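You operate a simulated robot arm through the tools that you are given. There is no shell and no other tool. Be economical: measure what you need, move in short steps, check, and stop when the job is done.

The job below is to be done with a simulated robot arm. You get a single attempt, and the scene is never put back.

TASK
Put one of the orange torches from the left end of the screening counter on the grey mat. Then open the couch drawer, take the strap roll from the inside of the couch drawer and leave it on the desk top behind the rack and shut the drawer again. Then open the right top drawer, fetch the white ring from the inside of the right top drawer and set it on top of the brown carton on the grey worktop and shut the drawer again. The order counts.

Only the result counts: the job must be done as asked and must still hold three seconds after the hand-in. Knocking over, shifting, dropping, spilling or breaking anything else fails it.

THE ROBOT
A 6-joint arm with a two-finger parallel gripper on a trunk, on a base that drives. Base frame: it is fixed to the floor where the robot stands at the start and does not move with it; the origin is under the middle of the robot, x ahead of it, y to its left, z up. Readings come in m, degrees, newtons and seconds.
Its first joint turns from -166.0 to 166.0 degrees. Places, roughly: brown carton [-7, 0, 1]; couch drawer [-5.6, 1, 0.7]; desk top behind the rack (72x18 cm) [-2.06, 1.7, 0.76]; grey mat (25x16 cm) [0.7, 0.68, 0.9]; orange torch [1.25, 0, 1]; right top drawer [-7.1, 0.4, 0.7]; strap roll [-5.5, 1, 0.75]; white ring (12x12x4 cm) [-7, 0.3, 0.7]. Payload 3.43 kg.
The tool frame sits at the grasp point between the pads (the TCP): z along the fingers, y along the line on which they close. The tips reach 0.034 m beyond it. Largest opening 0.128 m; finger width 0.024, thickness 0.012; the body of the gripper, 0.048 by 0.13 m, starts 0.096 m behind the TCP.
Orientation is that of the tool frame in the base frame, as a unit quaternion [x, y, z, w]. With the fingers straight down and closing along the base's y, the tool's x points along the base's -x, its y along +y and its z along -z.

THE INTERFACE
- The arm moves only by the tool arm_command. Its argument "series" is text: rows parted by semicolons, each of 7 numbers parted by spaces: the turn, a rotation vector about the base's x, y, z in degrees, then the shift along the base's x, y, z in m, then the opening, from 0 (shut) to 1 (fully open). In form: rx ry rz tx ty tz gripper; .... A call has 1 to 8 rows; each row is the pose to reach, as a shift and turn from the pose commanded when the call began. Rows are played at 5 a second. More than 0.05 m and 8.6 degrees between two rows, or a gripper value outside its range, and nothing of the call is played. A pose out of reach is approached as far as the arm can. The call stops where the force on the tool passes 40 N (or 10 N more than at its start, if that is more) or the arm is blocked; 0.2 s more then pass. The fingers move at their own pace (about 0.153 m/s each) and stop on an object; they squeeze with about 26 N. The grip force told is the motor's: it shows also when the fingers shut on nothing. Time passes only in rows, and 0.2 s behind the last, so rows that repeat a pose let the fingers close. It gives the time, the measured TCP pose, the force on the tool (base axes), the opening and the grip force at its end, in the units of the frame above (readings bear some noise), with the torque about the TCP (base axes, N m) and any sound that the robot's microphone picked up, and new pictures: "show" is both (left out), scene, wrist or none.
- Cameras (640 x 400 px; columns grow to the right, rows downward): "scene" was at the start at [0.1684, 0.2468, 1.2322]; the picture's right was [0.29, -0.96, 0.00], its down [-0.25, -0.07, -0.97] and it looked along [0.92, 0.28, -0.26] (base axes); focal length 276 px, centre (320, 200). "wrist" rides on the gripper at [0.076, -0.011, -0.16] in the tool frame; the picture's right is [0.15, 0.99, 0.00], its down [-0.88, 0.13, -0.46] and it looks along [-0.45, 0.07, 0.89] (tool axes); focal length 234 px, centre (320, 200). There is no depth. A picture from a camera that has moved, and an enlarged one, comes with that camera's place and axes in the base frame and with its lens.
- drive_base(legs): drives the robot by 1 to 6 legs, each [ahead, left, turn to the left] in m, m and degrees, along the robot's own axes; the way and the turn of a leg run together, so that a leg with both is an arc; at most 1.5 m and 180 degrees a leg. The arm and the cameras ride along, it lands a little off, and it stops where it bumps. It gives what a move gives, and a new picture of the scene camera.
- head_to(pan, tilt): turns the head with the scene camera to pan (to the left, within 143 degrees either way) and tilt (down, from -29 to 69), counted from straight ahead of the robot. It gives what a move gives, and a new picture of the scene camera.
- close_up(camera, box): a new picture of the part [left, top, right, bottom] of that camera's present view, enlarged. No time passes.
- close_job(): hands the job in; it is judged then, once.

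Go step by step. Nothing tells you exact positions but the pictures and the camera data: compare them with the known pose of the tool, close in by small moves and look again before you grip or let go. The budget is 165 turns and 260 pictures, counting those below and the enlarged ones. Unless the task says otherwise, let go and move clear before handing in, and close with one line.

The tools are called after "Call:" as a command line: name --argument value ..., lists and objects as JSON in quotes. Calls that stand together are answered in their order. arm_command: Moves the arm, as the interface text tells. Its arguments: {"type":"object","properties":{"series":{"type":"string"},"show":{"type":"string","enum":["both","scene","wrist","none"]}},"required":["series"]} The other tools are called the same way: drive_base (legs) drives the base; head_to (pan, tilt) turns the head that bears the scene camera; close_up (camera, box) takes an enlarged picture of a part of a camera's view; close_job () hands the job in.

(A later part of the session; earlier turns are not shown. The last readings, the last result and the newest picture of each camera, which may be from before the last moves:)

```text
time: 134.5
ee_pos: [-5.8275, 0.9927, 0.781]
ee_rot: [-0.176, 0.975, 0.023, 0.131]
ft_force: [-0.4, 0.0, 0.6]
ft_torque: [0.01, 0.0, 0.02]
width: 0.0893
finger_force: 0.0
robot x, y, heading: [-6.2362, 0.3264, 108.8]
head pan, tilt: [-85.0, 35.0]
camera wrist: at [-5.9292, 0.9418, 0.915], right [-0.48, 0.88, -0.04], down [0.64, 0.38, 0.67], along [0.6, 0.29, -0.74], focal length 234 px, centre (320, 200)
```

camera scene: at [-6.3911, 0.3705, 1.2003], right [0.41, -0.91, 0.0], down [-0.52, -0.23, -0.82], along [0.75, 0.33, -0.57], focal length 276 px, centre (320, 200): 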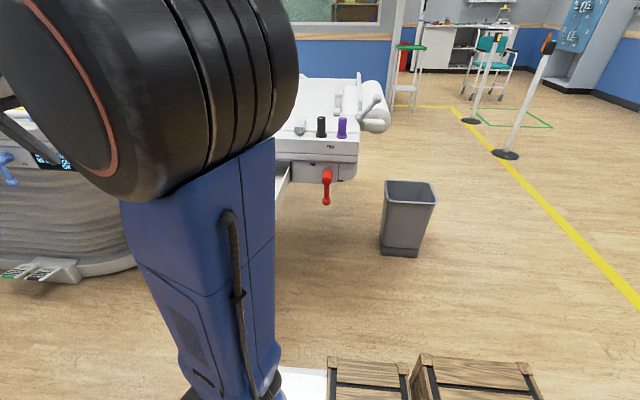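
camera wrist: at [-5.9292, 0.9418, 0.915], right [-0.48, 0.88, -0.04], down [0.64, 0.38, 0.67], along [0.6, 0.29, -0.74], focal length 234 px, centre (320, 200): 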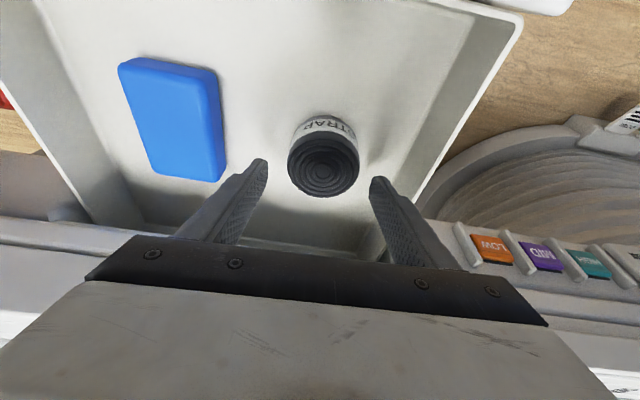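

Aligned. I descend the last 3.6 cm and close on the roll.

Call:
arm_command --series "0 0 0 0.002 0.001 -0.018 0.7;0 0 0 0.004 0.001 -0.036 0.7;0 0 0 0.004 0.001 -0.036 0.7;0 0 0 0.004 0.001 -0.036 0.4;0 0 0 0.004 0.001 -0.036 0.4;0 0 0 0.004 0.001 -0.036 0.4" --show "wrist"

```text
time: 135.9
ee_pos: [-5.8222, 0.9934, 0.7468]
ee_rot: [-0.176, 0.976, 0.022, 0.129]
ft_force: [0.4, -0.9, 1.1]
ft_torque: [0.01, 0.0, -0.01]
width: 0.0629
finger_force: 26.0
robot x, y, heading: [-6.2371, 0.329, 109.0]
head pan, tilt: [-85.0, 35.0]
camera wrist: at [-5.9248, 0.9432, 0.8802], right [-0.48, 0.88, -0.04], down [0.64, 0.38, 0.67], along [0.6, 0.29, -0.74], focal length 234 px, centre (320, 200)
```

wrist: 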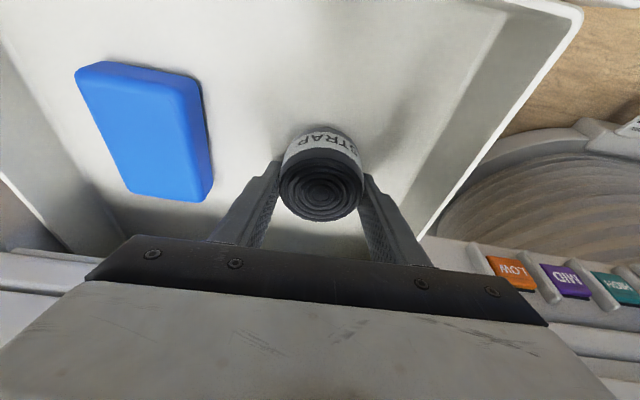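

The roll is held (63 mm). I lift it out straight up and bring it away from the couch.

Call:
arm_command --series "0 0 0 0 0 0.045 0.4;0 0 0 0 0 0.09 0.4;0 0 0 0 0 0.135 0.4;0 0 0 0 0 0.18 0.4;0 0 0 -0.03 -0.011 0.21 0.4;0 0 0 -0.075 -0.027 0.22 0.4;0 0 0 -0.12 -0.043 0.22 0.4;0 0 0 -0.165 -0.06 0.22 0.4" --show "wrist"

```text
time: 137.7
ee_pos: [-5.9864, 0.9343, 0.9681]
ee_rot: [-0.176, 0.976, 0.021, 0.13]
ft_force: [0.4, 0.0, -0.6]
ft_torque: [-0.02, 0.0, -0.01]
width: 0.0626
finger_force: 25.7
robot x, y, heading: [-6.2369, 0.3325, 109.0]
head pan, tilt: [-85.0, 35.0]
camera wrist: at [-6.0899, 0.8838, 1.1024], right [-0.48, 0.88, -0.04], down [0.64, 0.38, 0.67], along [0.6, 0.29, -0.74], focal length 234 px, centre (320, 200)
```

wrist: 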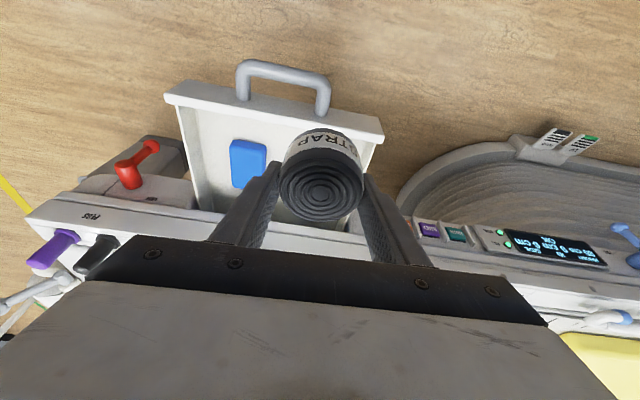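

I reverse out along the aisle, turn right and look along the route to the desk.

Call:
drive_base --legs '[[-1.0, 0, 0], [0, 0, -45], [0, 0, -44]]'

Call:
head_to --pan 10 --tilt 15

```text
time: 147.0
ee_pos: [-5.2959, -0.8541, 0.9686]
ee_rot: [0.553, 0.822, -0.075, 0.109]
ft_force: [0.0, -0.1, -0.3]
ft_torque: [0.04, -0.02, 0.02]
width: 0.0626
finger_force: 25.7
robot x, y, heading: [-5.9105, -0.6238, 20.9]
head pan, tilt: [-85.0, 35.0]
camera scene: at [-5.8728, -0.4701, 1.2003], right [-0.9, -0.43, 0.0], down [-0.25, 0.52, -0.82], along [0.36, -0.74, -0.57], focal length 276 px, centre (320, 200)
```

scene: 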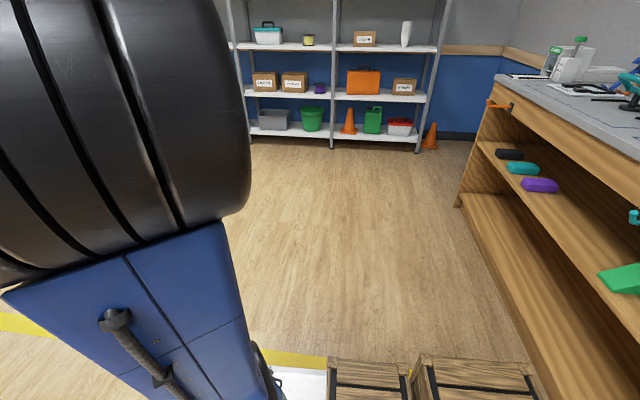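

```text
time: 148.7
ee_pos: [-5.2968, -0.8554, 0.969]
ee_rot: [0.553, 0.823, -0.074, 0.109]
ft_force: [0.6, -0.8, -0.3]
ft_torque: [0.01, 0.03, 0.03]
width: 0.0625
finger_force: 26.8
robot x, y, heading: [-5.9039, -0.6225, 20.9]
head pan, tilt: [10.0, 15.0]
camera scene: at [-5.8308, -0.3431, 1.2323], right [0.51, -0.86, 0.0], down [-0.22, -0.13, -0.97], along [0.83, 0.49, -0.26], focal length 276 px, centre (320, 200)
```

scene: 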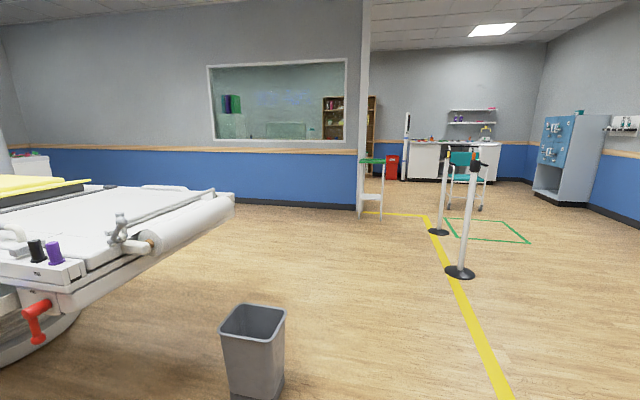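

The gap between the far post and the green table decides the route; I zoom in.

Call:
close_up --camera "scene" --box '[340, 130, 540, 255]'

```text
3.20 times, centred on (440, 192) of scene
camera zoom: at [-5.8308, -0.3431, 1.2323], right [0.51, -0.86, 0.0], down [-0.22, -0.13, -0.97], along [0.83, 0.49, -0.26], focal length 882 px, centre (-64, 224)
```

zoom: 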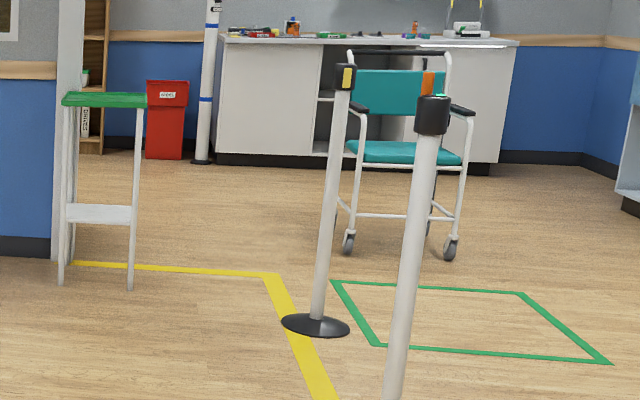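

The direct gap is only ~0.6 m; the wider way is along t≈-0.4 (between wheelchair and the left wall). I pull the arm in, strafe right, and drive along that lane.

Call:
arm_command --series "0 0 0 -0.018 0.045 0.01 0.4;0 0 0 -0.036 0.09 0.02 0.4;0 0 0 -0.054 0.135 0.03 0.4;0 0 0 -0.072 0.18 0.03 0.4;0 0 0 -0.09 0.22 0.03 0.4" --show "none"

Call:
drive_base --legs '[[0, -0.92, 0], [0, -0.92, 0], [1.5, 0, -0.5]]'

```text
time: 149.9
ee_pos: [-5.3847, -0.6349, 0.9991]
ee_rot: [0.553, 0.823, -0.075, 0.109]
ft_force: [0.2, -0.5, -0.8]
ft_torque: [0.0, 0.01, -0.02]
width: 0.0628
finger_force: 26.2
robot x, y, heading: [-5.9048, -0.6271, 21.1]
head pan, tilt: [10.0, 15.0]
```

```text
time: 166.1
ee_pos: [-3.3246, -1.8165, 0.9994]
ee_rot: [0.557, 0.82, -0.075, 0.108]
ft_force: [0.2, 0.9, -0.8]
ft_torque: [0.02, -0.01, 0.02]
width: 0.0632
finger_force: 25.9
robot x, y, heading: [-3.8453, -1.8005, 20.2]
head pan, tilt: [10.0, 15.0]
camera scene: at [-3.767, -1.5201, 1.2323], right [0.5, -0.86, 0.0], down [-0.22, -0.13, -0.97], along [0.83, 0.49, -0.26], focal length 276 px, centre (320, 200)
```

scene: 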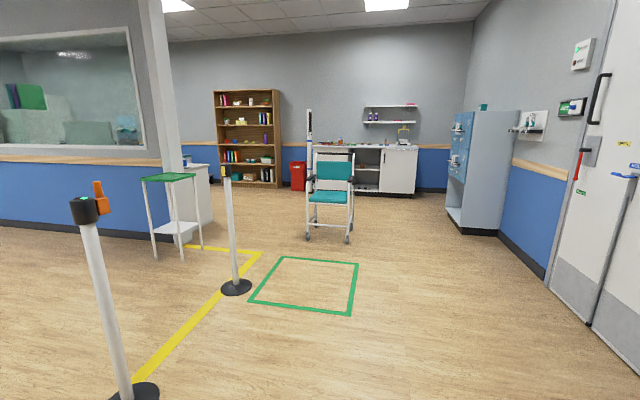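

The lane is clear. I continue past the wheelchair's right side to the open space before the counter.

Call:
drive_base --legs '[[1.5, 0, 0], [1.5, 0, 0], [0.95, 0, 0]]'

Call:
head_to --pan 90 --tilt 20

```text
time: 185.1
ee_pos: [0.4242, -0.6327, 0.9994]
ee_rot: [0.579, 0.804, -0.079, 0.105]
ft_force: [0.9, 1.1, -0.2]
ft_torque: [-0.01, 0.0, -0.01]
width: 0.0627
finger_force: 25.8
robot x, y, heading: [-0.0951, -0.5874, 17.1]
head pan, tilt: [10.0, 15.0]
camera scene: at [-0.0009, -0.313, 1.2323], right [0.46, -0.89, 0.0], down [-0.23, -0.12, -0.97], along [0.86, 0.44, -0.26], focal length 276 px, centre (320, 200)
```

scene: 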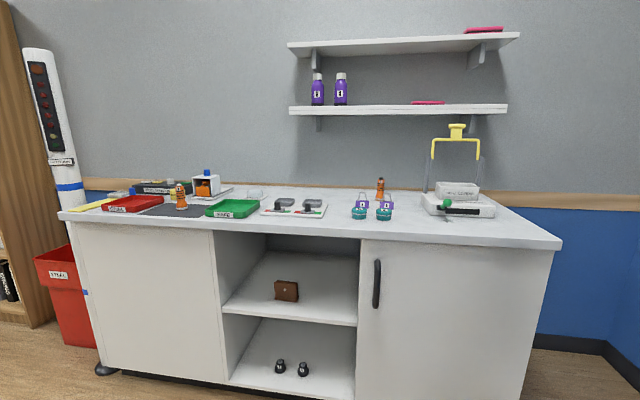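

```text
time: 186.6
ee_pos: [0.4252, -0.6321, 0.9998]
ee_rot: [0.579, 0.805, -0.079, 0.106]
ft_force: [-0.1, -0.2, -0.6]
ft_torque: [0.02, 0.0, 0.03]
width: 0.0625
finger_force: 26.3
robot x, y, heading: [-0.0986, -0.5898, 17.1]
head pan, tilt: [90.0, 20.0]
camera scene: at [-0.1114, -0.2666, 1.2242], right [0.96, 0.29, 0.0], down [0.1, -0.33, -0.94], along [-0.28, 0.9, -0.34], focal length 276 px, centre (320, 200)
```

scene: 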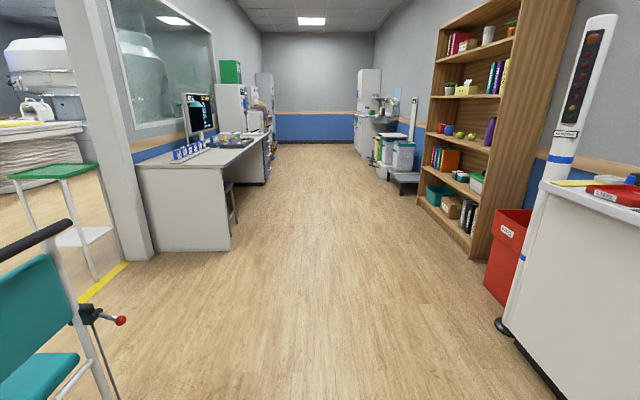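

I see the desk by the window with a rack on it. Zooming.

Call:
close_up --camera "scene" --box '[130, 80, 290, 180]'

Call:
drive_base --legs '[[0, 0, 3], [0.05, 1.2, 0]]'

```text
4.00 times, centred on (210, 130) of scene
camera zoom: at [-0.1114, -0.2666, 1.2242], right [0.96, 0.29, 0.0], down [0.1, -0.33, -0.94], along [-0.28, 0.9, -0.34], focal length 1102 px, centre (760, 480)
```

zoom: 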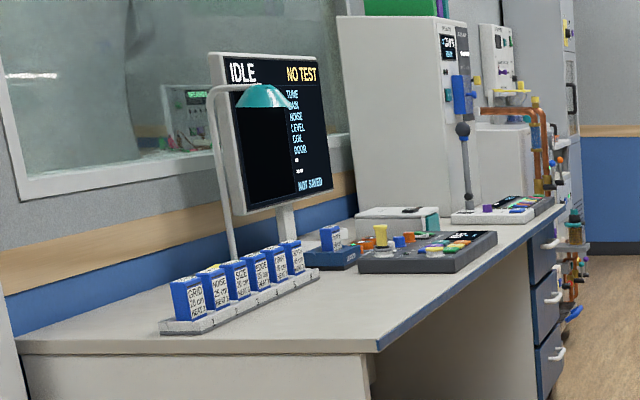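

```text
time: 193.1
ee_pos: [0.0645, 0.5385, 0.999]
ee_rot: [0.561, 0.817, -0.076, 0.107]
ft_force: [-0.6, 0.2, -0.9]
ft_torque: [0.02, 0.01, -0.01]
width: 0.0629
finger_force: 25.9
robot x, y, heading: [-0.4581, 0.5581, 19.8]
head pan, tilt: [90.0, 20.0]
camera scene: at [-0.4877, 0.8793, 1.2242], right [0.94, 0.34, 0.0], down [0.12, -0.32, -0.94], along [-0.32, 0.88, -0.34], focal length 276 px, centre (320, 200)
```

scene: 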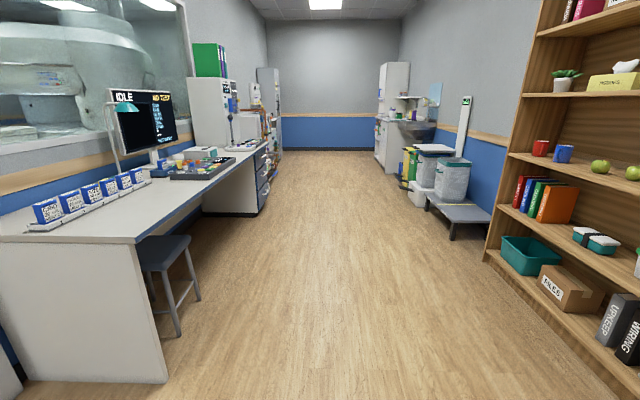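

The rack with blue boxes stands on the desk; the strip behind it lies toward the window wall (n≈-1.35, t≈1.95–2.65). I'll stand at the desk's near end, facing along it.

Call:
drive_base --legs '[[0, 0.62, 0], [0, 0, 45], [0, 0, 45], [0, 0.85, 0]]'

Call:
head_to --pan 0 --tilt 30

```text
time: 204.9
ee_pos: [-1.4505, 1.3804, 1.0005]
ee_rot: [-0.184, 0.974, 0.022, 0.128]
ft_force: [-0.4, 0.5, -0.2]
ft_torque: [-0.01, 0.02, -0.02]
width: 0.0627
finger_force: 25.8
robot x, y, heading: [-1.465, 0.8576, 110.0]
head pan, tilt: [90.0, 20.0]
camera scene: at [-1.7894, 0.8253, 1.2242], right [-0.34, 0.94, 0.0], down [0.32, 0.12, -0.94], along [-0.88, -0.32, -0.34], focal length 276 px, centre (320, 200)
```

scene: 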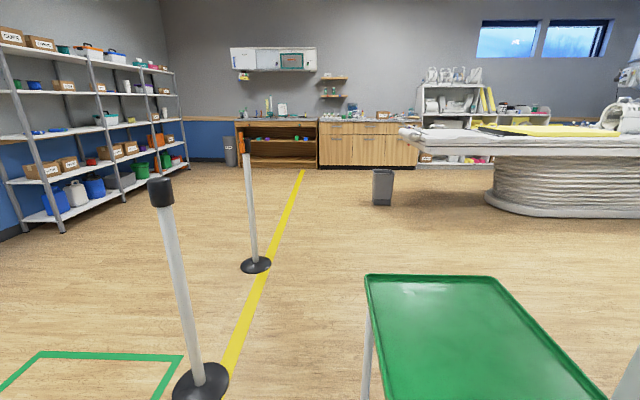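

```text
time: 206.6
ee_pos: [-1.4498, 1.3797, 0.9993]
ee_rot: [-0.184, 0.974, 0.023, 0.13]
ft_force: [-0.3, -0.1, -0.4]
ft_torque: [-0.03, -0.01, 0.03]
width: 0.0627
finger_force: 25.9
robot x, y, heading: [-1.4654, 0.8565, 110.1]
head pan, tilt: [0.0, 30.0]
camera scene: at [-1.733, 0.9422, 1.2081], right [0.94, 0.34, 0.0], down [0.17, -0.47, -0.87], along [-0.3, 0.81, -0.5], focal length 276 px, centre (320, 200)
```

scene: 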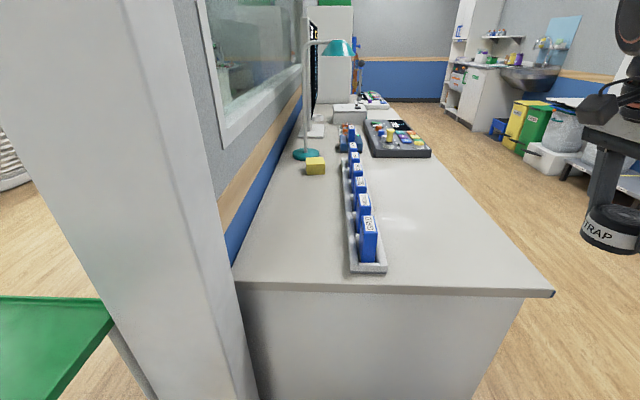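

Clear view: I'll set the roll at about (-2.00, 1.53), between rack and wall, near the desk's end. I yaw the tool 90° and carry it over at a safe height.

Call:
arm_command --series "0 0 8.2 -0.03 0.03 0 0.4;0 0 16.4 -0.06 0.06 0.01 0.4;0 0 24.6 -0.1 0.08 0.02 0.4;0 0 32.8 -0.145 0.09 0.02 0.4;0 0 41 -0.19 0.1 0.02 0.4;0 0 49.2 -0.235 0.11 0.02 0.4;0 0 57.4 -0.28 0.12 0.02 0.4;0 0 65.6 -0.325 0.13 0.02 0.4" --show "scene"

```text
time: 208.4
ee_pos: [-1.776, 1.5109, 1.0202]
ee_rot: [-0.683, 0.718, 0.09, 0.097]
ft_force: [0.6, -0.3, -0.4]
ft_torque: [0.03, 0.06, 0.02]
width: 0.0626
finger_force: 25.5
robot x, y, heading: [-1.4677, 0.8585, 110.2]
head pan, tilt: [0.0, 30.0]
camera scene: at [-1.7328, 0.9421, 1.2082], right [0.94, 0.34, 0.0], down [0.17, -0.47, -0.87], along [-0.3, 0.81, -0.5], focal length 276 px, centre (320, 200)
```

scene: 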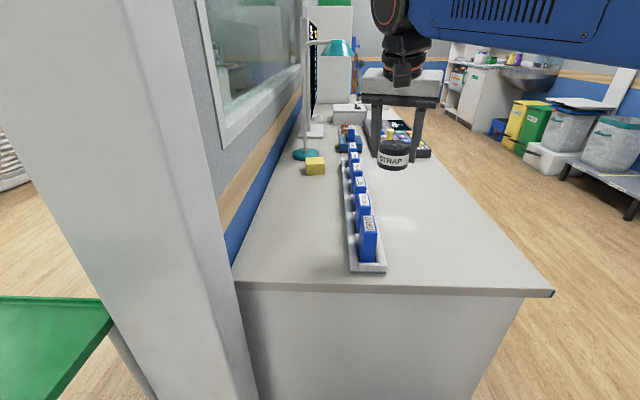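

Good. I continue over the rack to above the target spot.

Call:
arm_command --series "0 0 8.2 -0.045 0.004 0 0.4;0 0 16.4 -0.09 0.008 0 0.4;0 0 24.4 -0.135 0.012 0 0.4;0 0 24.4 -0.18 0.015 0 0.4;0 0 24.4 -0.225 0.017 0 0.4;0 0 24.4 -0.225 0.017 -0.04 0.4" --show "both"

```text
time: 209.8
ee_pos: [-2.0003, 1.5267, 0.9795]
ee_rot: [0.819, -0.558, -0.109, -0.075]
ft_force: [0.0, 0.4, 0.1]
ft_torque: [-0.01, 0.01, 0.01]
width: 0.0626
finger_force: 25.9
robot x, y, heading: [-1.4679, 0.8568, 109.9]
head pan, tilt: [0.0, 30.0]
camera scene: at [-1.733, 0.9421, 1.2081], right [0.94, 0.34, 0.0], down [0.17, -0.47, -0.87], along [-0.3, 0.81, -0.5], focal length 276 px, centre (320, 200)
camera wrist: at [-1.9477, 1.4239, 1.1134], right [-0.87, -0.49, -0.04], down [-0.39, 0.63, 0.67], along [-0.31, 0.6, -0.74], focal length 234 px, centre (320, 200)
```

scene: 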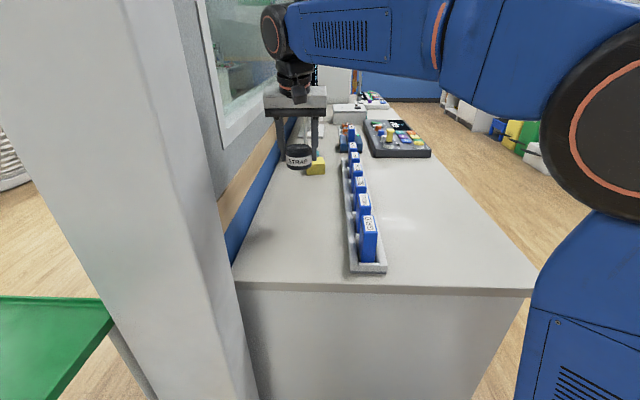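
wrist: 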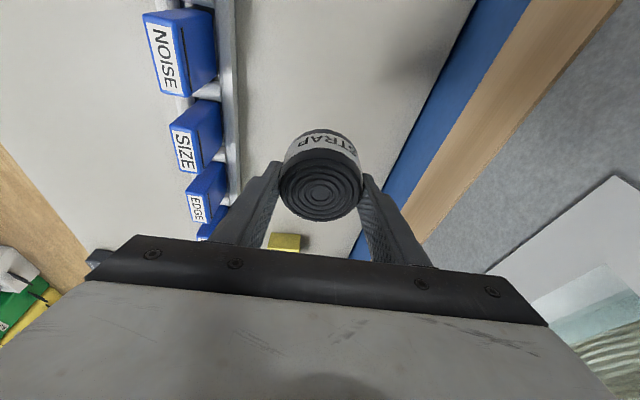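

Centred between rack and wall. I descend close to the desk.

Call:
arm_command --series "0 0 0 0 0 -0.045 0.4;0 0 0 0 0 -0.09 0.4;0 0 0 0 0 -0.135 0.4;0 0 0 0 0 -0.155 0.4;0 0 0 0 0 -0.163 0.4" --show "scene"

Call:
close_up --camera "scene" --box '[220, 100, 420, 280]'

```text
time: 211.0
ee_pos: [-2.0002, 1.5263, 0.8143]
ee_rot: [0.819, -0.558, -0.109, -0.074]
ft_force: [0.5, 0.5, -1.1]
ft_torque: [0.0, -0.02, 0.03]
width: 0.0623
finger_force: 25.9
robot x, y, heading: [-1.4676, 0.8567, 110.0]
head pan, tilt: [0.0, 30.0]
camera scene: at [-1.733, 0.9423, 1.2081], right [0.94, 0.34, 0.0], down [0.17, -0.47, -0.87], along [-0.3, 0.81, -0.5], focal length 276 px, centre (320, 200)
```

scene: 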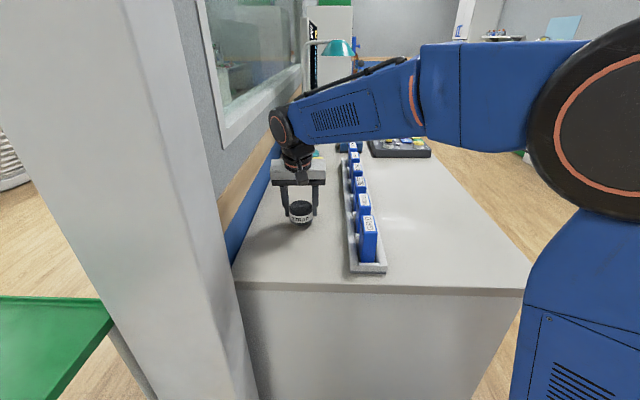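

```text
2.22 times, centred on (320, 190) of scene
camera zoom: at [-1.733, 0.9423, 1.2081], right [0.94, 0.34, 0.0], down [0.17, -0.47, -0.87], along [-0.3, 0.81, -0.5], focal length 612 px, centre (320, 222)
```

zoom: 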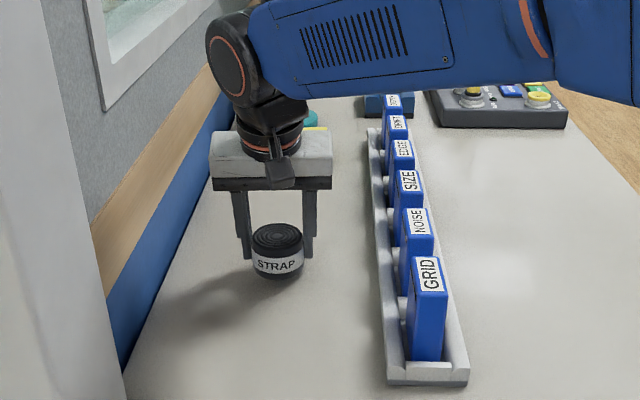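

Nearly there; I lower until contact.

Call:
arm_command --series "0 0 0 0 0 -0.004 0.4;0 0 0 0 0 -0.008 0.4;0 0 0 0 0 -0.011 0.4;0 0 0 0 0 -0.011 0.4" --show "none"

Call:
close_up --camera "scene" --box '[250, 150, 350, 250]'

```text
time: 212.0
ee_pos: [-2.0013, 1.5256, 0.8055]
ee_rot: [0.819, -0.558, -0.109, -0.075]
ft_force: [0.6, -0.3, -0.7]
ft_torque: [-0.01, 0.02, -0.04]
width: 0.0624
finger_force: 26.0
robot x, y, heading: [-1.4668, 0.8588, 110.1]
head pan, tilt: [0.0, 30.0]
```

```text
4.00 times, centred on (300, 200) of scene
camera zoom: at [-1.7331, 0.9423, 1.2081], right [0.94, 0.34, 0.0], down [0.17, -0.47, -0.87], along [-0.3, 0.81, -0.5], focal length 1102 px, centre (400, 200)
```

zoom: 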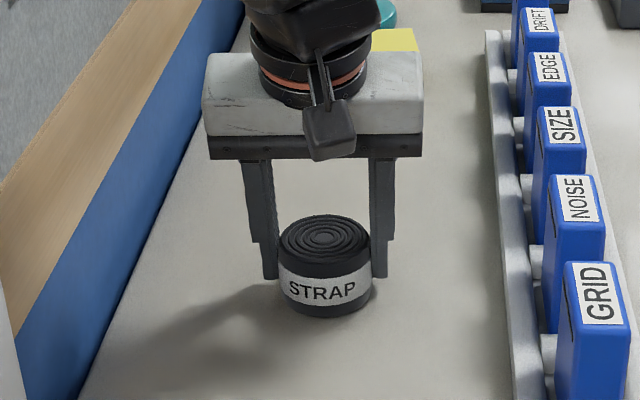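

Call:
arm_command --series "0 0 0 0 0 -0.003 0.4;0 0 0 0 0 -0.006 0.4;0 0 0 0 0 -0.009 0.4;0 0 0 0 0 -0.009 0.4" --show "none"

```text
time: 213.0
ee_pos: [-2.0004, 1.5256, 0.7958]
ee_rot: [0.819, -0.559, -0.107, -0.075]
ft_force: [-2.1, 2.1, 16.0]
ft_torque: [-0.04, 0.37, 0.03]
width: 0.063
finger_force: 25.9
robot x, y, heading: [-1.4663, 0.8565, 110.3]
head pan, tilt: [0.0, 30.0]
```

Contact at 16 N. I open partway and back off upward along the tool.

Call:
arm_command --series "0 0 0 0 0 0.001 0.5;0 0 0 0 0 0.001 0.65;0 0 0 0 0 0.001 0.65;0 0 0 0 0 0.04 0.65;0 0 0 0 -0.01 0.08 0.65;0 0 0 0 -0.01 0.125 0.65;0 0 0 0 -0.01 0.17 0.65" --show "scene"

Call:
close_up --camera "scene" --box '[220, 150, 420, 275]'

```text
time: 214.6
ee_pos: [-2.0007, 1.5166, 0.9669]
ee_rot: [0.819, -0.559, -0.107, -0.076]
ft_force: [-0.5, 0.5, -0.5]
ft_torque: [-0.03, 0.0, 0.02]
width: 0.0831
finger_force: 0.1
robot x, y, heading: [-1.4675, 0.8575, 110.1]
head pan, tilt: [0.0, 30.0]
camera scene: at [-1.7331, 0.9424, 1.2081], right [0.94, 0.34, 0.0], down [0.17, -0.47, -0.87], along [-0.3, 0.81, -0.5], focal length 276 px, centre (320, 200)
```

scene: 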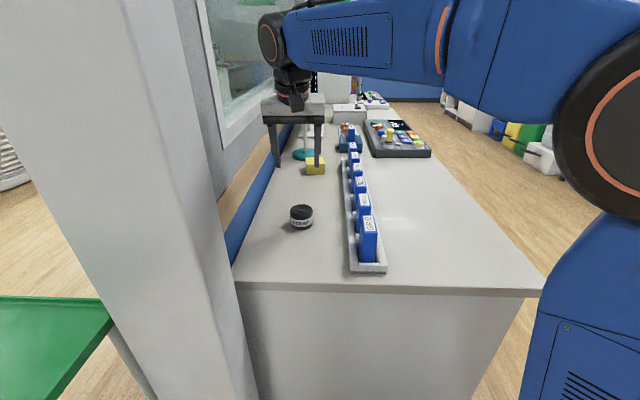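

```text
3.20 times, centred on (320, 212) of scene
camera zoom: at [-1.7331, 0.9424, 1.2081], right [0.94, 0.34, 0.0], down [0.17, -0.47, -0.87], along [-0.3, 0.81, -0.5], focal length 882 px, centre (320, 160)
```

zoom: 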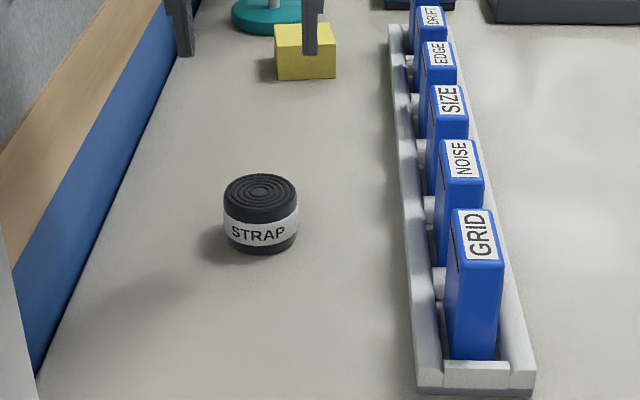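

The strap roll stands flat behind the rack. I bring the arm back over the rack to a compact pose in front of the robot.

Call:
arm_command --series "0 0 -8.2 0.045 -0.004 0.03 0.5;0 0 -16.4 0.09 -0.008 0.05 0.4;0 0 -24.6 0.135 -0.012 0.06 0.3;0 0 -32.8 0.18 -0.02 0.06 0.2;0 0 -41 0.225 -0.025 0.06 0.1;0 0 -49.2 0.27 -0.03 0.06 0;0 0 -57.4 0.315 -0.04 0.06 0;0 0 -65.6 0.36 -0.05 0.06 0" --show "none"

Call:
arm_command --series "0 0 -8.2 0.045 -0.02 0.01 0;0 0 -16.4 0.09 -0.04 0.02 0;0 0 -24.4 0.13 -0.06 0.03 0;0 0 -24.4 0.16 -0.09 0.03 0" --show "scene"

```text
refused: row 1 steps farther than a row can; nothing moved
```

```text
refused: row 1 steps farther than a row can; nothing moved
```

Steps slightly too long; I repeat with shorter ones.

Call:
arm_command --series "0 0 -8.2 0.03 -0.004 0.03 0.5;0 0 -16.4 0.07 -0.008 0.05 0.4;0 0 -24.6 0.115 -0.012 0.06 0.3;0 0 -32.8 0.16 -0.02 0.06 0.2;0 0 -41 0.205 -0.025 0.06 0.1;0 0 -49.2 0.25 -0.03 0.06 0;0 0 -57.4 0.295 -0.04 0.06 0;0 0 -65.6 0.34 -0.05 0.06 0" --show "none"

Call:
arm_command --series "0 0 -8.2 0.04 -0.02 0.01 0;0 0 -16.4 0.08 -0.04 0.02 0;0 0 -24.4 0.12 -0.06 0.03 0;0 0 -24.4 0.15 -0.09 0.03 0" --show "scene"

```text
time: 216.4
ee_pos: [-1.6586, 1.4671, 1.0267]
ee_rot: [-0.386, 0.913, 0.05, 0.121]
ft_force: [-0.1, -0.1, 0.0]
ft_torque: [-0.05, -0.03, 0.02]
width: 0.0003
finger_force: 25.8
robot x, y, heading: [-1.4684, 0.8595, 110.2]
head pan, tilt: [0.0, 30.0]
```

```text
time: 217.4
ee_pos: [-1.5088, 1.3776, 1.0589]
ee_rot: [-0.183, 0.974, 0.023, 0.129]
ft_force: [-0.2, 0.1, 0.0]
ft_torque: [-0.04, 0.01, 0.0]
width: 0.0
finger_force: 25.7
robot x, y, heading: [-1.4673, 0.8583, 110.1]
head pan, tilt: [0.0, 30.0]
camera scene: at [-1.7331, 0.9425, 1.2081], right [0.94, 0.34, 0.0], down [0.17, -0.47, -0.87], along [-0.3, 0.81, -0.5], focal length 276 px, centre (320, 200)
```

scene: 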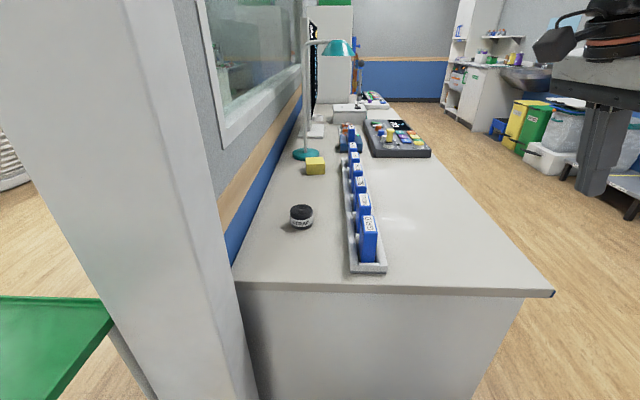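

I drive back: right past the desk, reverse along the counter front, turn to face the scanner room, and start along the lane.

Call:
drive_base --legs '[[0, -1.15, 0], [-0.85, 0, 0], [-0.85, 0, 0], [0, 0, 45], [0, 0, 45]]'

Call:
head_to --pan 0 --tilt 20

```text
time: 235.7
ee_pos: [-0.2574, -0.374, 1.0589]
ee_rot: [0.832, -0.539, -0.11, -0.073]
ft_force: [0.4, -1.0, 0.2]
ft_torque: [-0.03, 0.01, -0.01]
width: 0.0
finger_force: 25.6
robot x, y, heading: [0.2606, -0.3086, -157.4]
head pan, tilt: [0.0, 30.0]
camera scene: at [0.1863, -0.5755, 1.2081], right [-0.39, 0.92, 0.0], down [0.46, 0.19, -0.87], along [-0.8, -0.34, -0.5], focal length 276 px, centre (320, 200)
```

scene: 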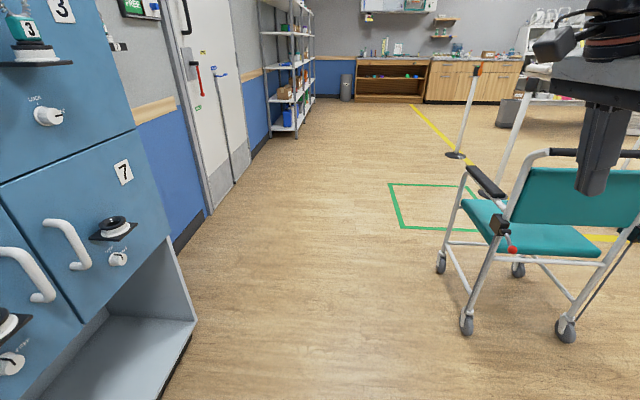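

```text
time: 236.4
ee_pos: [-0.2571, -0.3734, 1.0578]
ee_rot: [0.832, -0.539, -0.109, -0.072]
ft_force: [-0.3, -0.7, -0.3]
ft_torque: [0.0, 0.01, -0.02]
width: 0.0
finger_force: 25.8
robot x, y, heading: [0.2596, -0.3048, -157.4]
head pan, tilt: [0.0, 20.0]
camera scene: at [0.1839, -0.5765, 1.2241], right [-0.39, 0.92, 0.0], down [0.32, 0.13, -0.94], along [-0.87, -0.36, -0.34], focal length 276 px, centre (320, 200)
```

scene: 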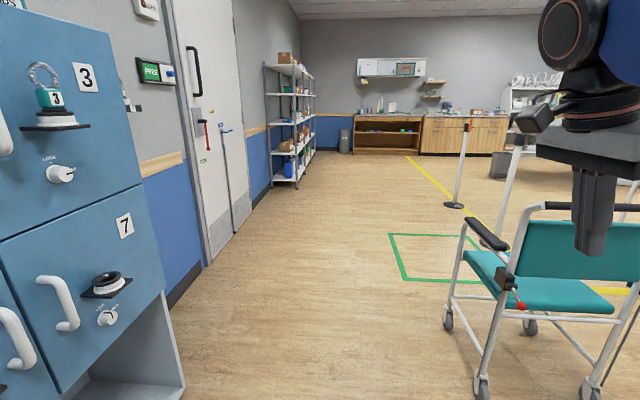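

The lane left of the wheelchair is clear. I align and drive along it.

Call:
drive_base --legs '[[0, 0, -3], [1.5, 0, 0], [1.5, 0, 0], [1.5, 0, 0]]'

```text
time: 258.6
ee_pos: [-4.5528, -1.9562, 1.0589]
ee_rot: [0.828, -0.545, -0.108, -0.074]
ft_force: [0.6, 0.1, 0.6]
ft_torque: [-0.01, -0.01, 0.01]
width: 0.0002
finger_force: 25.6
robot x, y, heading: [-4.0341, -1.8945, -158.0]
head pan, tilt: [0.0, 20.0]
camera scene: at [-4.1138, -2.1644, 1.2242], right [-0.37, 0.93, 0.0], down [0.32, 0.13, -0.94], along [-0.87, -0.35, -0.34], focal length 276 px, centre (320, 200)
```

scene: 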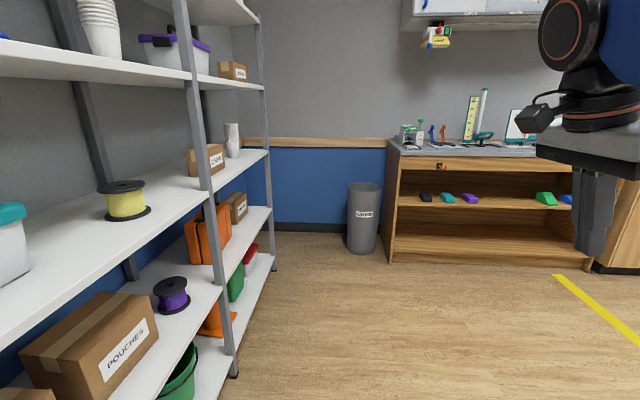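

I strafe right to the aisle line, go forward, and turn right into the aisle beside the couch.

Call:
drive_base --legs '[[0, -0.9, 0], [0, -0.9, 0], [1.25, 0, 0], [0, 0, -46], [0, 0, -46]]'

Call:
head_to --pan -20 --tilt 25

```text
time: 277.9
ee_pos: [-5.8858, -0.1765, 1.0583]
ee_rot: [-0.169, 0.977, 0.021, 0.13]
ft_force: [-0.5, -1.0, 0.4]
ft_torque: [0.0, 0.03, -0.02]
width: 0.0001
finger_force: 25.5
robot x, y, heading: [-5.8567, -0.7002, 108.3]
head pan, tilt: [0.0, 20.0]
camera scene: at [-6.124, -0.6019, 1.2242], right [0.95, 0.31, 0.0], down [0.11, -0.32, -0.94], along [-0.29, 0.89, -0.34], focal length 276 px, centre (320, 200)
```

scene: 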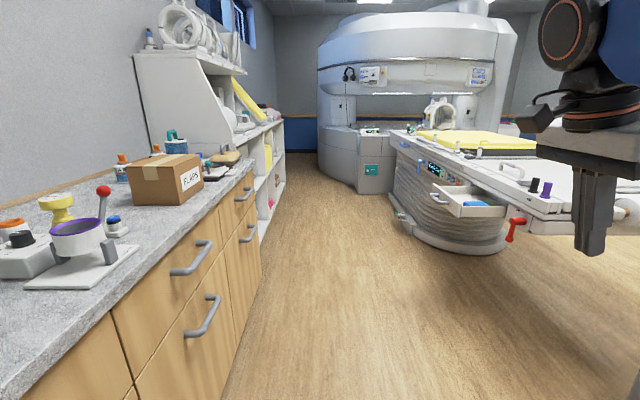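

```text
time: 278.7
ee_pos: [-5.8859, -0.1766, 1.0583]
ee_rot: [-0.17, 0.977, 0.021, 0.129]
ft_force: [-0.7, 0.3, 0.1]
ft_torque: [0.02, 0.02, 0.01]
width: 0.0001
finger_force: 26.2
robot x, y, heading: [-5.8559, -0.6964, 108.5]
head pan, tilt: [-20.0, 25.0]
camera scene: at [-6.0921, -0.5983, 1.2161], right [1.0, -0.03, 0.0], down [-0.01, -0.42, -0.91], along [0.03, 0.91, -0.42], focal length 276 px, centre (320, 200)
```

scene: 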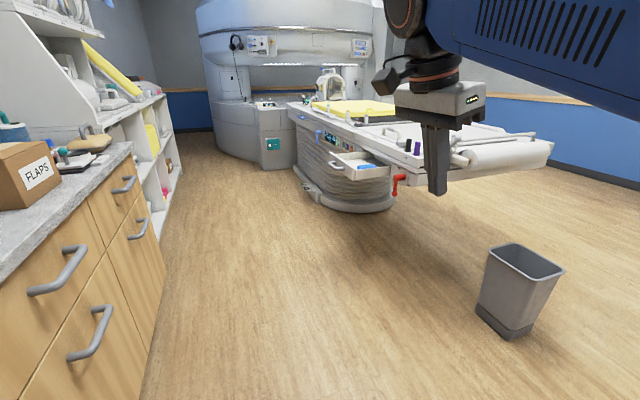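

The couch drawer is still open with the blue box inside. I drive forward beside it.

Call:
drive_base --legs '[[1.0, 0, 1]]'

Call:
head_to --pan -35 --tilt 40

```text
time: 283.8
ee_pos: [-6.1996, 0.7614, 1.059]
ee_rot: [-0.171, 0.976, 0.021, 0.13]
ft_force: [0.0, -0.6, -0.6]
ft_torque: [-0.02, -0.01, 0.01]
width: 0.0001
finger_force: 25.8
robot x, y, heading: [-6.1726, 0.2394, 108.3]
head pan, tilt: [-20.0, 25.0]
camera scene: at [-6.4037, 0.3392, 1.2161], right [1.0, -0.03, 0.0], down [-0.01, -0.42, -0.91], along [0.02, 0.91, -0.42], focal length 276 px, centre (320, 200)
```

scene: 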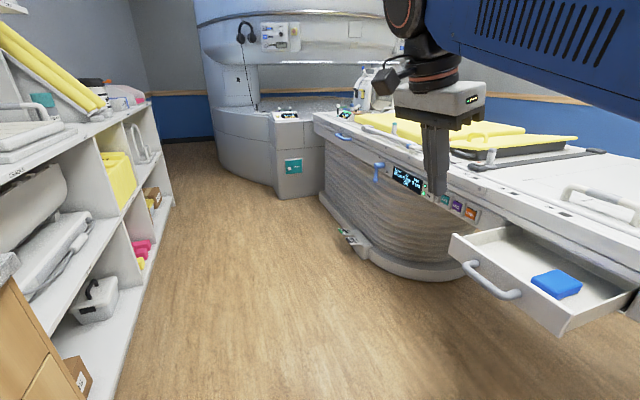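

```text
time: 284.6
ee_pos: [-6.1988, 0.7604, 1.0583]
ee_rot: [-0.172, 0.976, 0.021, 0.129]
ft_force: [0.3, 0.8, 1.0]
ft_torque: [0.01, -0.02, 0.01]
width: 0.0
finger_force: 25.7
robot x, y, heading: [-6.1687, 0.2419, 108.3]
head pan, tilt: [-35.0, 40.0]
camera scene: at [-6.382, 0.3286, 1.1928], right [0.96, -0.28, 0.0], down [-0.18, -0.62, -0.77], along [0.22, 0.73, -0.64], focal length 276 px, centre (320, 200)
```

scene: 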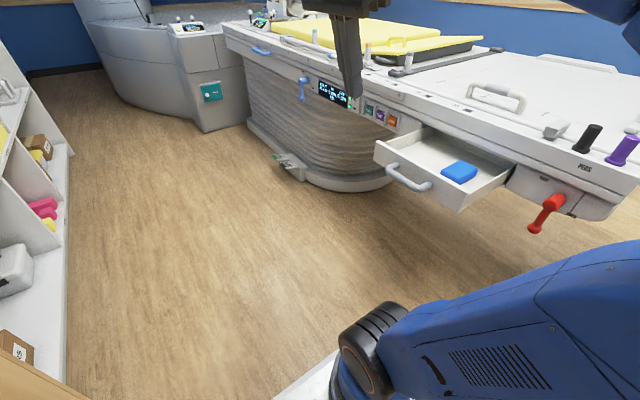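

The handle bar is at about (-5.96, 0.866, 0.73). I lower closed fingers just in front of it.

Call:
arm_command --series "0 0 0 0.02 0.01 -0.04 0;0 0 0 0.04 0.02 -0.08 0;0 0 0 0.06 0.03 -0.12 0;0 0 0 0.08 0.04 -0.16 0;0 0 0 0.1 0.05 -0.2 0;0 0 0 0.12 0.06 -0.24 0;0 0 0 0.14 0.07 -0.28 0;0 0 0 0.16 0.08 -0.32 0" --show "both"

```text
time: 286.4
ee_pos: [-6.0387, 0.8403, 0.7381]
ee_rot: [-0.172, 0.976, 0.023, 0.13]
ft_force: [-0.5, 0.2, -0.1]
ft_torque: [0.04, 0.03, 0.0]
width: 0.0
finger_force: 25.3
robot x, y, heading: [-6.1723, 0.2423, 108.5]
head pan, tilt: [-35.0, 40.0]
camera scene: at [-6.382, 0.3283, 1.1928], right [0.96, -0.28, 0.0], down [-0.18, -0.62, -0.77], along [0.22, 0.73, -0.64], focal length 276 px, centre (320, 200)
camera wrist: at [-6.1417, 0.7911, 0.8715], right [-0.47, 0.88, -0.04], down [0.64, 0.37, 0.67], along [0.61, 0.29, -0.74], focal length 234 px, centre (320, 200)
```

scene: 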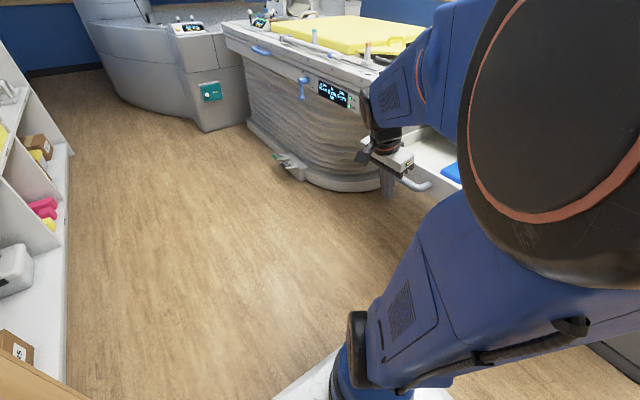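
wrist: 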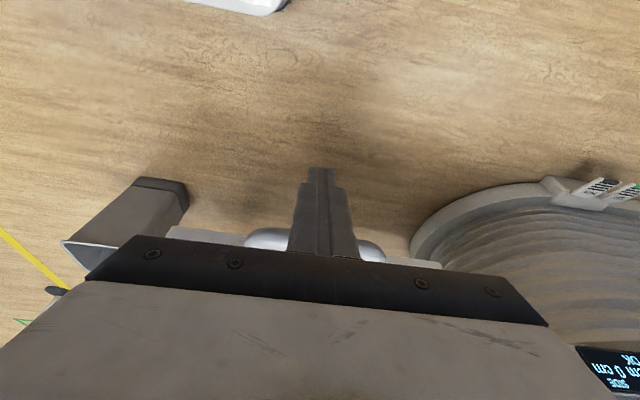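

Fingers are centred on the handle. I push the drawer in along the couch normal.

Call:
arm_command --series "0 0 0 0.028 0.0095 0 0;0 0 0 0.0569 0.019 0 0;0 0 0 0.0854 0.0285 0 0;0 0 0 0.114 0.038 0 0;0 0 0 0.142 0.0476 0 0;0 0 0 0.171 0.057 0 0;0 0 0 0.199 0.0666 0 0;0 0 0 0.218 0.073 0 0" --show "both"

```text
time: 288.2
ee_pos: [-5.8224, 0.9135, 0.7389]
ee_rot: [-0.17, 0.977, 0.022, 0.13]
ft_force: [-0.6, -1.4, -0.2]
ft_torque: [-0.01, -0.03, -0.02]
width: 0.0
finger_force: 26.1
robot x, y, heading: [-6.1702, 0.2398, 108.3]
head pan, tilt: [-35.0, 40.0]
camera scene: at [-6.382, 0.3284, 1.1928], right [0.96, -0.28, 0.0], down [-0.18, -0.62, -0.77], along [0.22, 0.73, -0.64], focal length 276 px, centre (320, 200)
camera wrist: at [-5.9249, 0.8636, 0.8729], right [-0.47, 0.88, -0.04], down [0.64, 0.37, 0.67], along [0.61, 0.29, -0.74], focal length 234 px, centre (320, 200)
```

scene: 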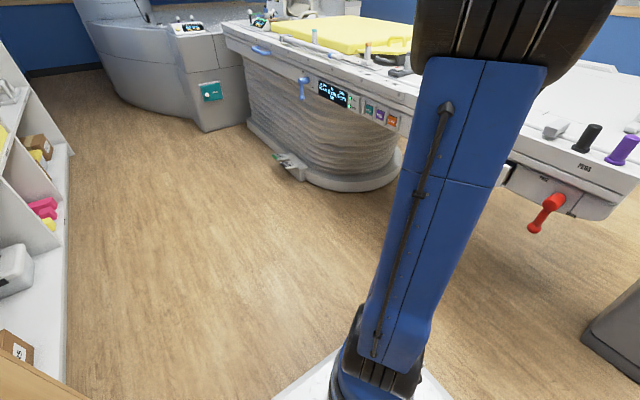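
wrist: 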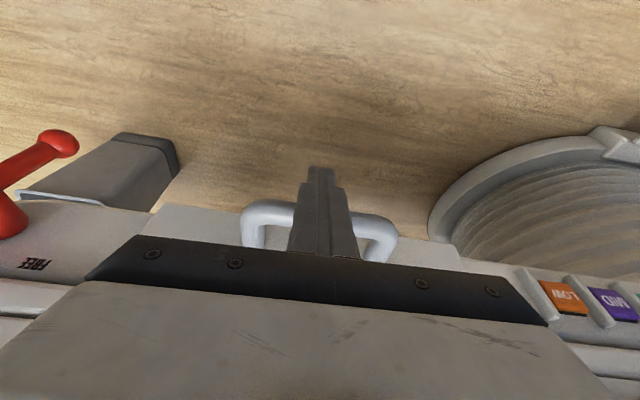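

It slides freely. I keep pushing slowly until it stops.

Call:
arm_command --series "0 0 0 0.009 0.003 0 0;0 0 0 0.018 0.006 0 0;0 0 0 0.027 0.009 0 0;0 0 0 0.036 0.012 0 0;0 0 0 0.042 0.014 0 0;0 0 0 0.046 0.0155 0 0" --show "wrist"

```text
time: 289.2
ee_pos: [-5.7909, 0.9233, 0.7366]
ee_rot: [-0.171, 0.977, 0.019, 0.126]
ft_force: [-6.3, -2.2, 0.3]
ft_torque: [0.0, 0.0, -0.03]
width: 0.0001
finger_force: 26.2
robot x, y, heading: [-6.1704, 0.2384, 108.2]
head pan, tilt: [-35.0, 40.0]
stopped in row 4: the force on the tool passed its limit at 54 N (the readings are from after the stop); the commanded pose is now the measured one
camera wrist: at [-5.8936, 0.8747, 0.8715], right [-0.47, 0.88, -0.04], down [0.65, 0.38, 0.66], along [0.6, 0.28, -0.75], focal length 234 px, centre (320, 200)
```

wrist: 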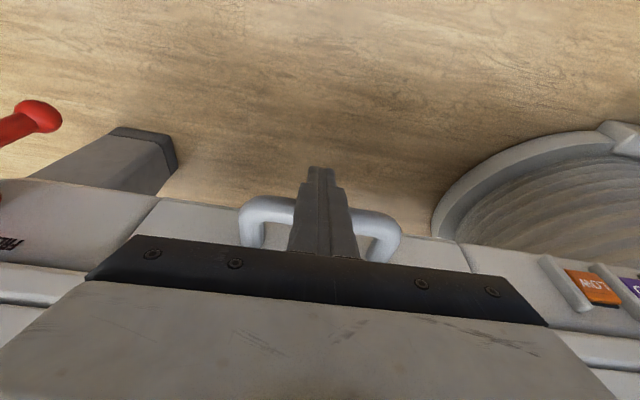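

The drawer is flush and shut. I withdraw the fingers and check.

Call:
arm_command --series "0 0 0 -0.03 -0.01 0 0;0 0 0 -0.065 -0.022 0.02 0;0 0 0 -0.1 -0.034 0.05 0;0 0 0 -0.135 -0.045 0.08 0;0 0 0 -0.17 -0.056 0.11 0;0 0 0 -0.2 -0.066 0.145 0;0 0 0 -0.23 -0.075 0.18 0;0 0 0 -0.26 -0.085 0.21 0" --show "both"

```text
time: 291.0
ee_pos: [-6.0509, 0.8378, 0.9449]
ee_rot: [-0.17, 0.977, 0.019, 0.126]
ft_force: [-1.1, 0.0, 0.6]
ft_torque: [-0.04, -0.02, -0.01]
width: 0.0
finger_force: 26.1
robot x, y, heading: [-6.1704, 0.2384, 108.7]
head pan, tilt: [-35.0, 40.0]
camera scene: at [-6.3823, 0.3285, 1.1928], right [0.96, -0.28, 0.0], down [-0.18, -0.62, -0.77], along [0.22, 0.73, -0.64], focal length 276 px, centre (320, 200)
camera wrist: at [-6.1532, 0.7894, 1.0807], right [-0.47, 0.88, -0.04], down [0.65, 0.38, 0.66], along [0.6, 0.28, -0.75], focal length 234 px, centre (320, 200)
```

scene: 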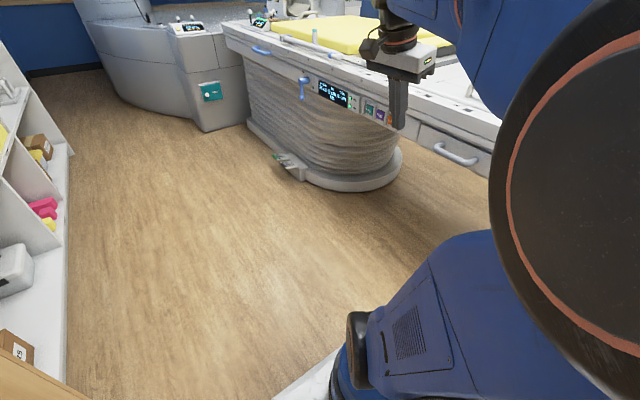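
wrist: 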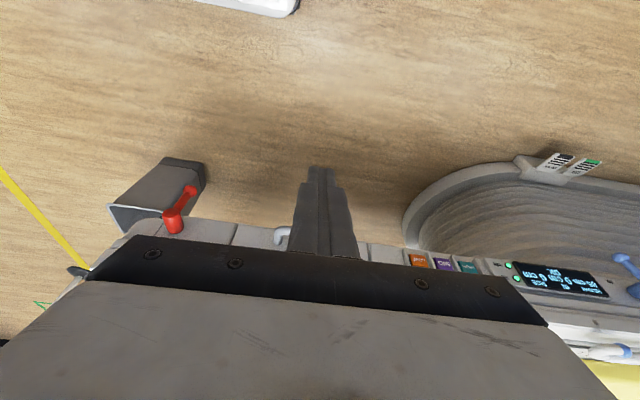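

The couch drawer is shut. For the worktop drawer I'll turn around so the worktop is on my right: raise the hand, turn right 180°, and look.

Call:
arm_command --series "0 0 0 -0.01 -0.03 0.04 0;0 0 0 -0.02 -0.06 0.08 0;0 0 0 -0.03 -0.07 0.12 0;0 0 0 -0.03 -0.07 0.15 0.2" --show "none"

Call:
drive_base --legs '[[0, 0, -60], [0, 0, -60], [0, 0, -59]]'

Call:
head_to --pan -60 --tilt 30

```text
refused: row 1 steps farther than a row can; nothing moved
```

```text
time: 299.5
ee_pos: [-6.3189, -0.3504, 0.9447]
ee_rot: [0.98, 0.149, -0.127, 0.017]
ft_force: [-0.1, -0.6, 0.1]
ft_torque: [-0.01, 0.03, -0.01]
width: 0.0001
finger_force: 26.0
robot x, y, heading: [-6.1733, 0.2423, -74.4]
head pan, tilt: [-35.0, 40.0]
camera scene: at [-5.967, 0.1432, 1.1928], right [-0.94, 0.33, 0.0], down [0.21, 0.61, -0.77], along [-0.25, -0.72, -0.64], focal length 276 px, centre (320, 200)
```

scene: 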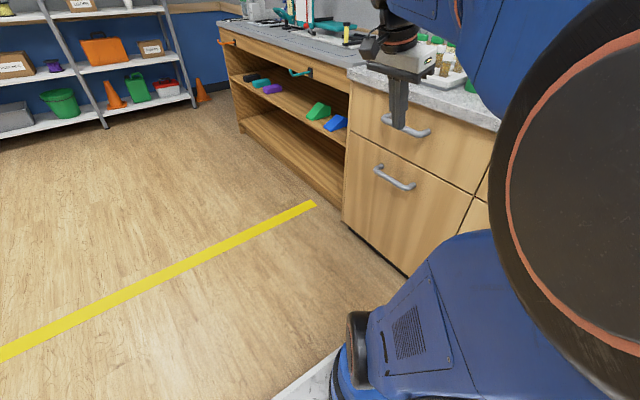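

```text
time: 300.4
ee_pos: [-6.3194, -0.3511, 0.9456]
ee_rot: [0.981, 0.148, -0.127, 0.017]
ft_force: [-0.1, -1.6, 0.4]
ft_torque: [0.01, -0.04, 0.04]
width: 0.0
finger_force: 26.1
robot x, y, heading: [-6.1741, 0.2391, -74.3]
head pan, tilt: [-60.0, 30.0]
camera scene: at [-6.0021, 0.1586, 1.2081], right [-0.72, 0.7, 0.0], down [0.35, 0.36, -0.87], along [-0.6, -0.62, -0.5], focal length 276 px, centre (320, 200)
```

scene: 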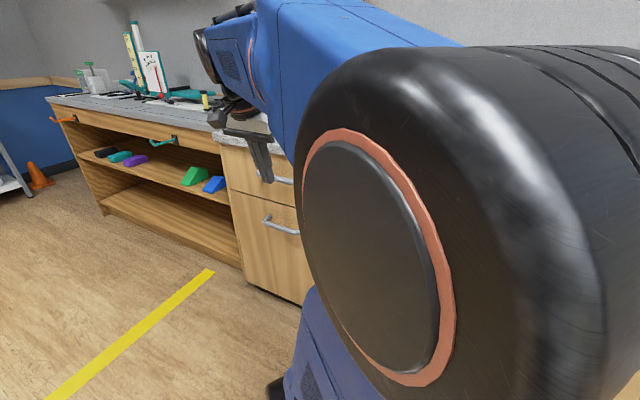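

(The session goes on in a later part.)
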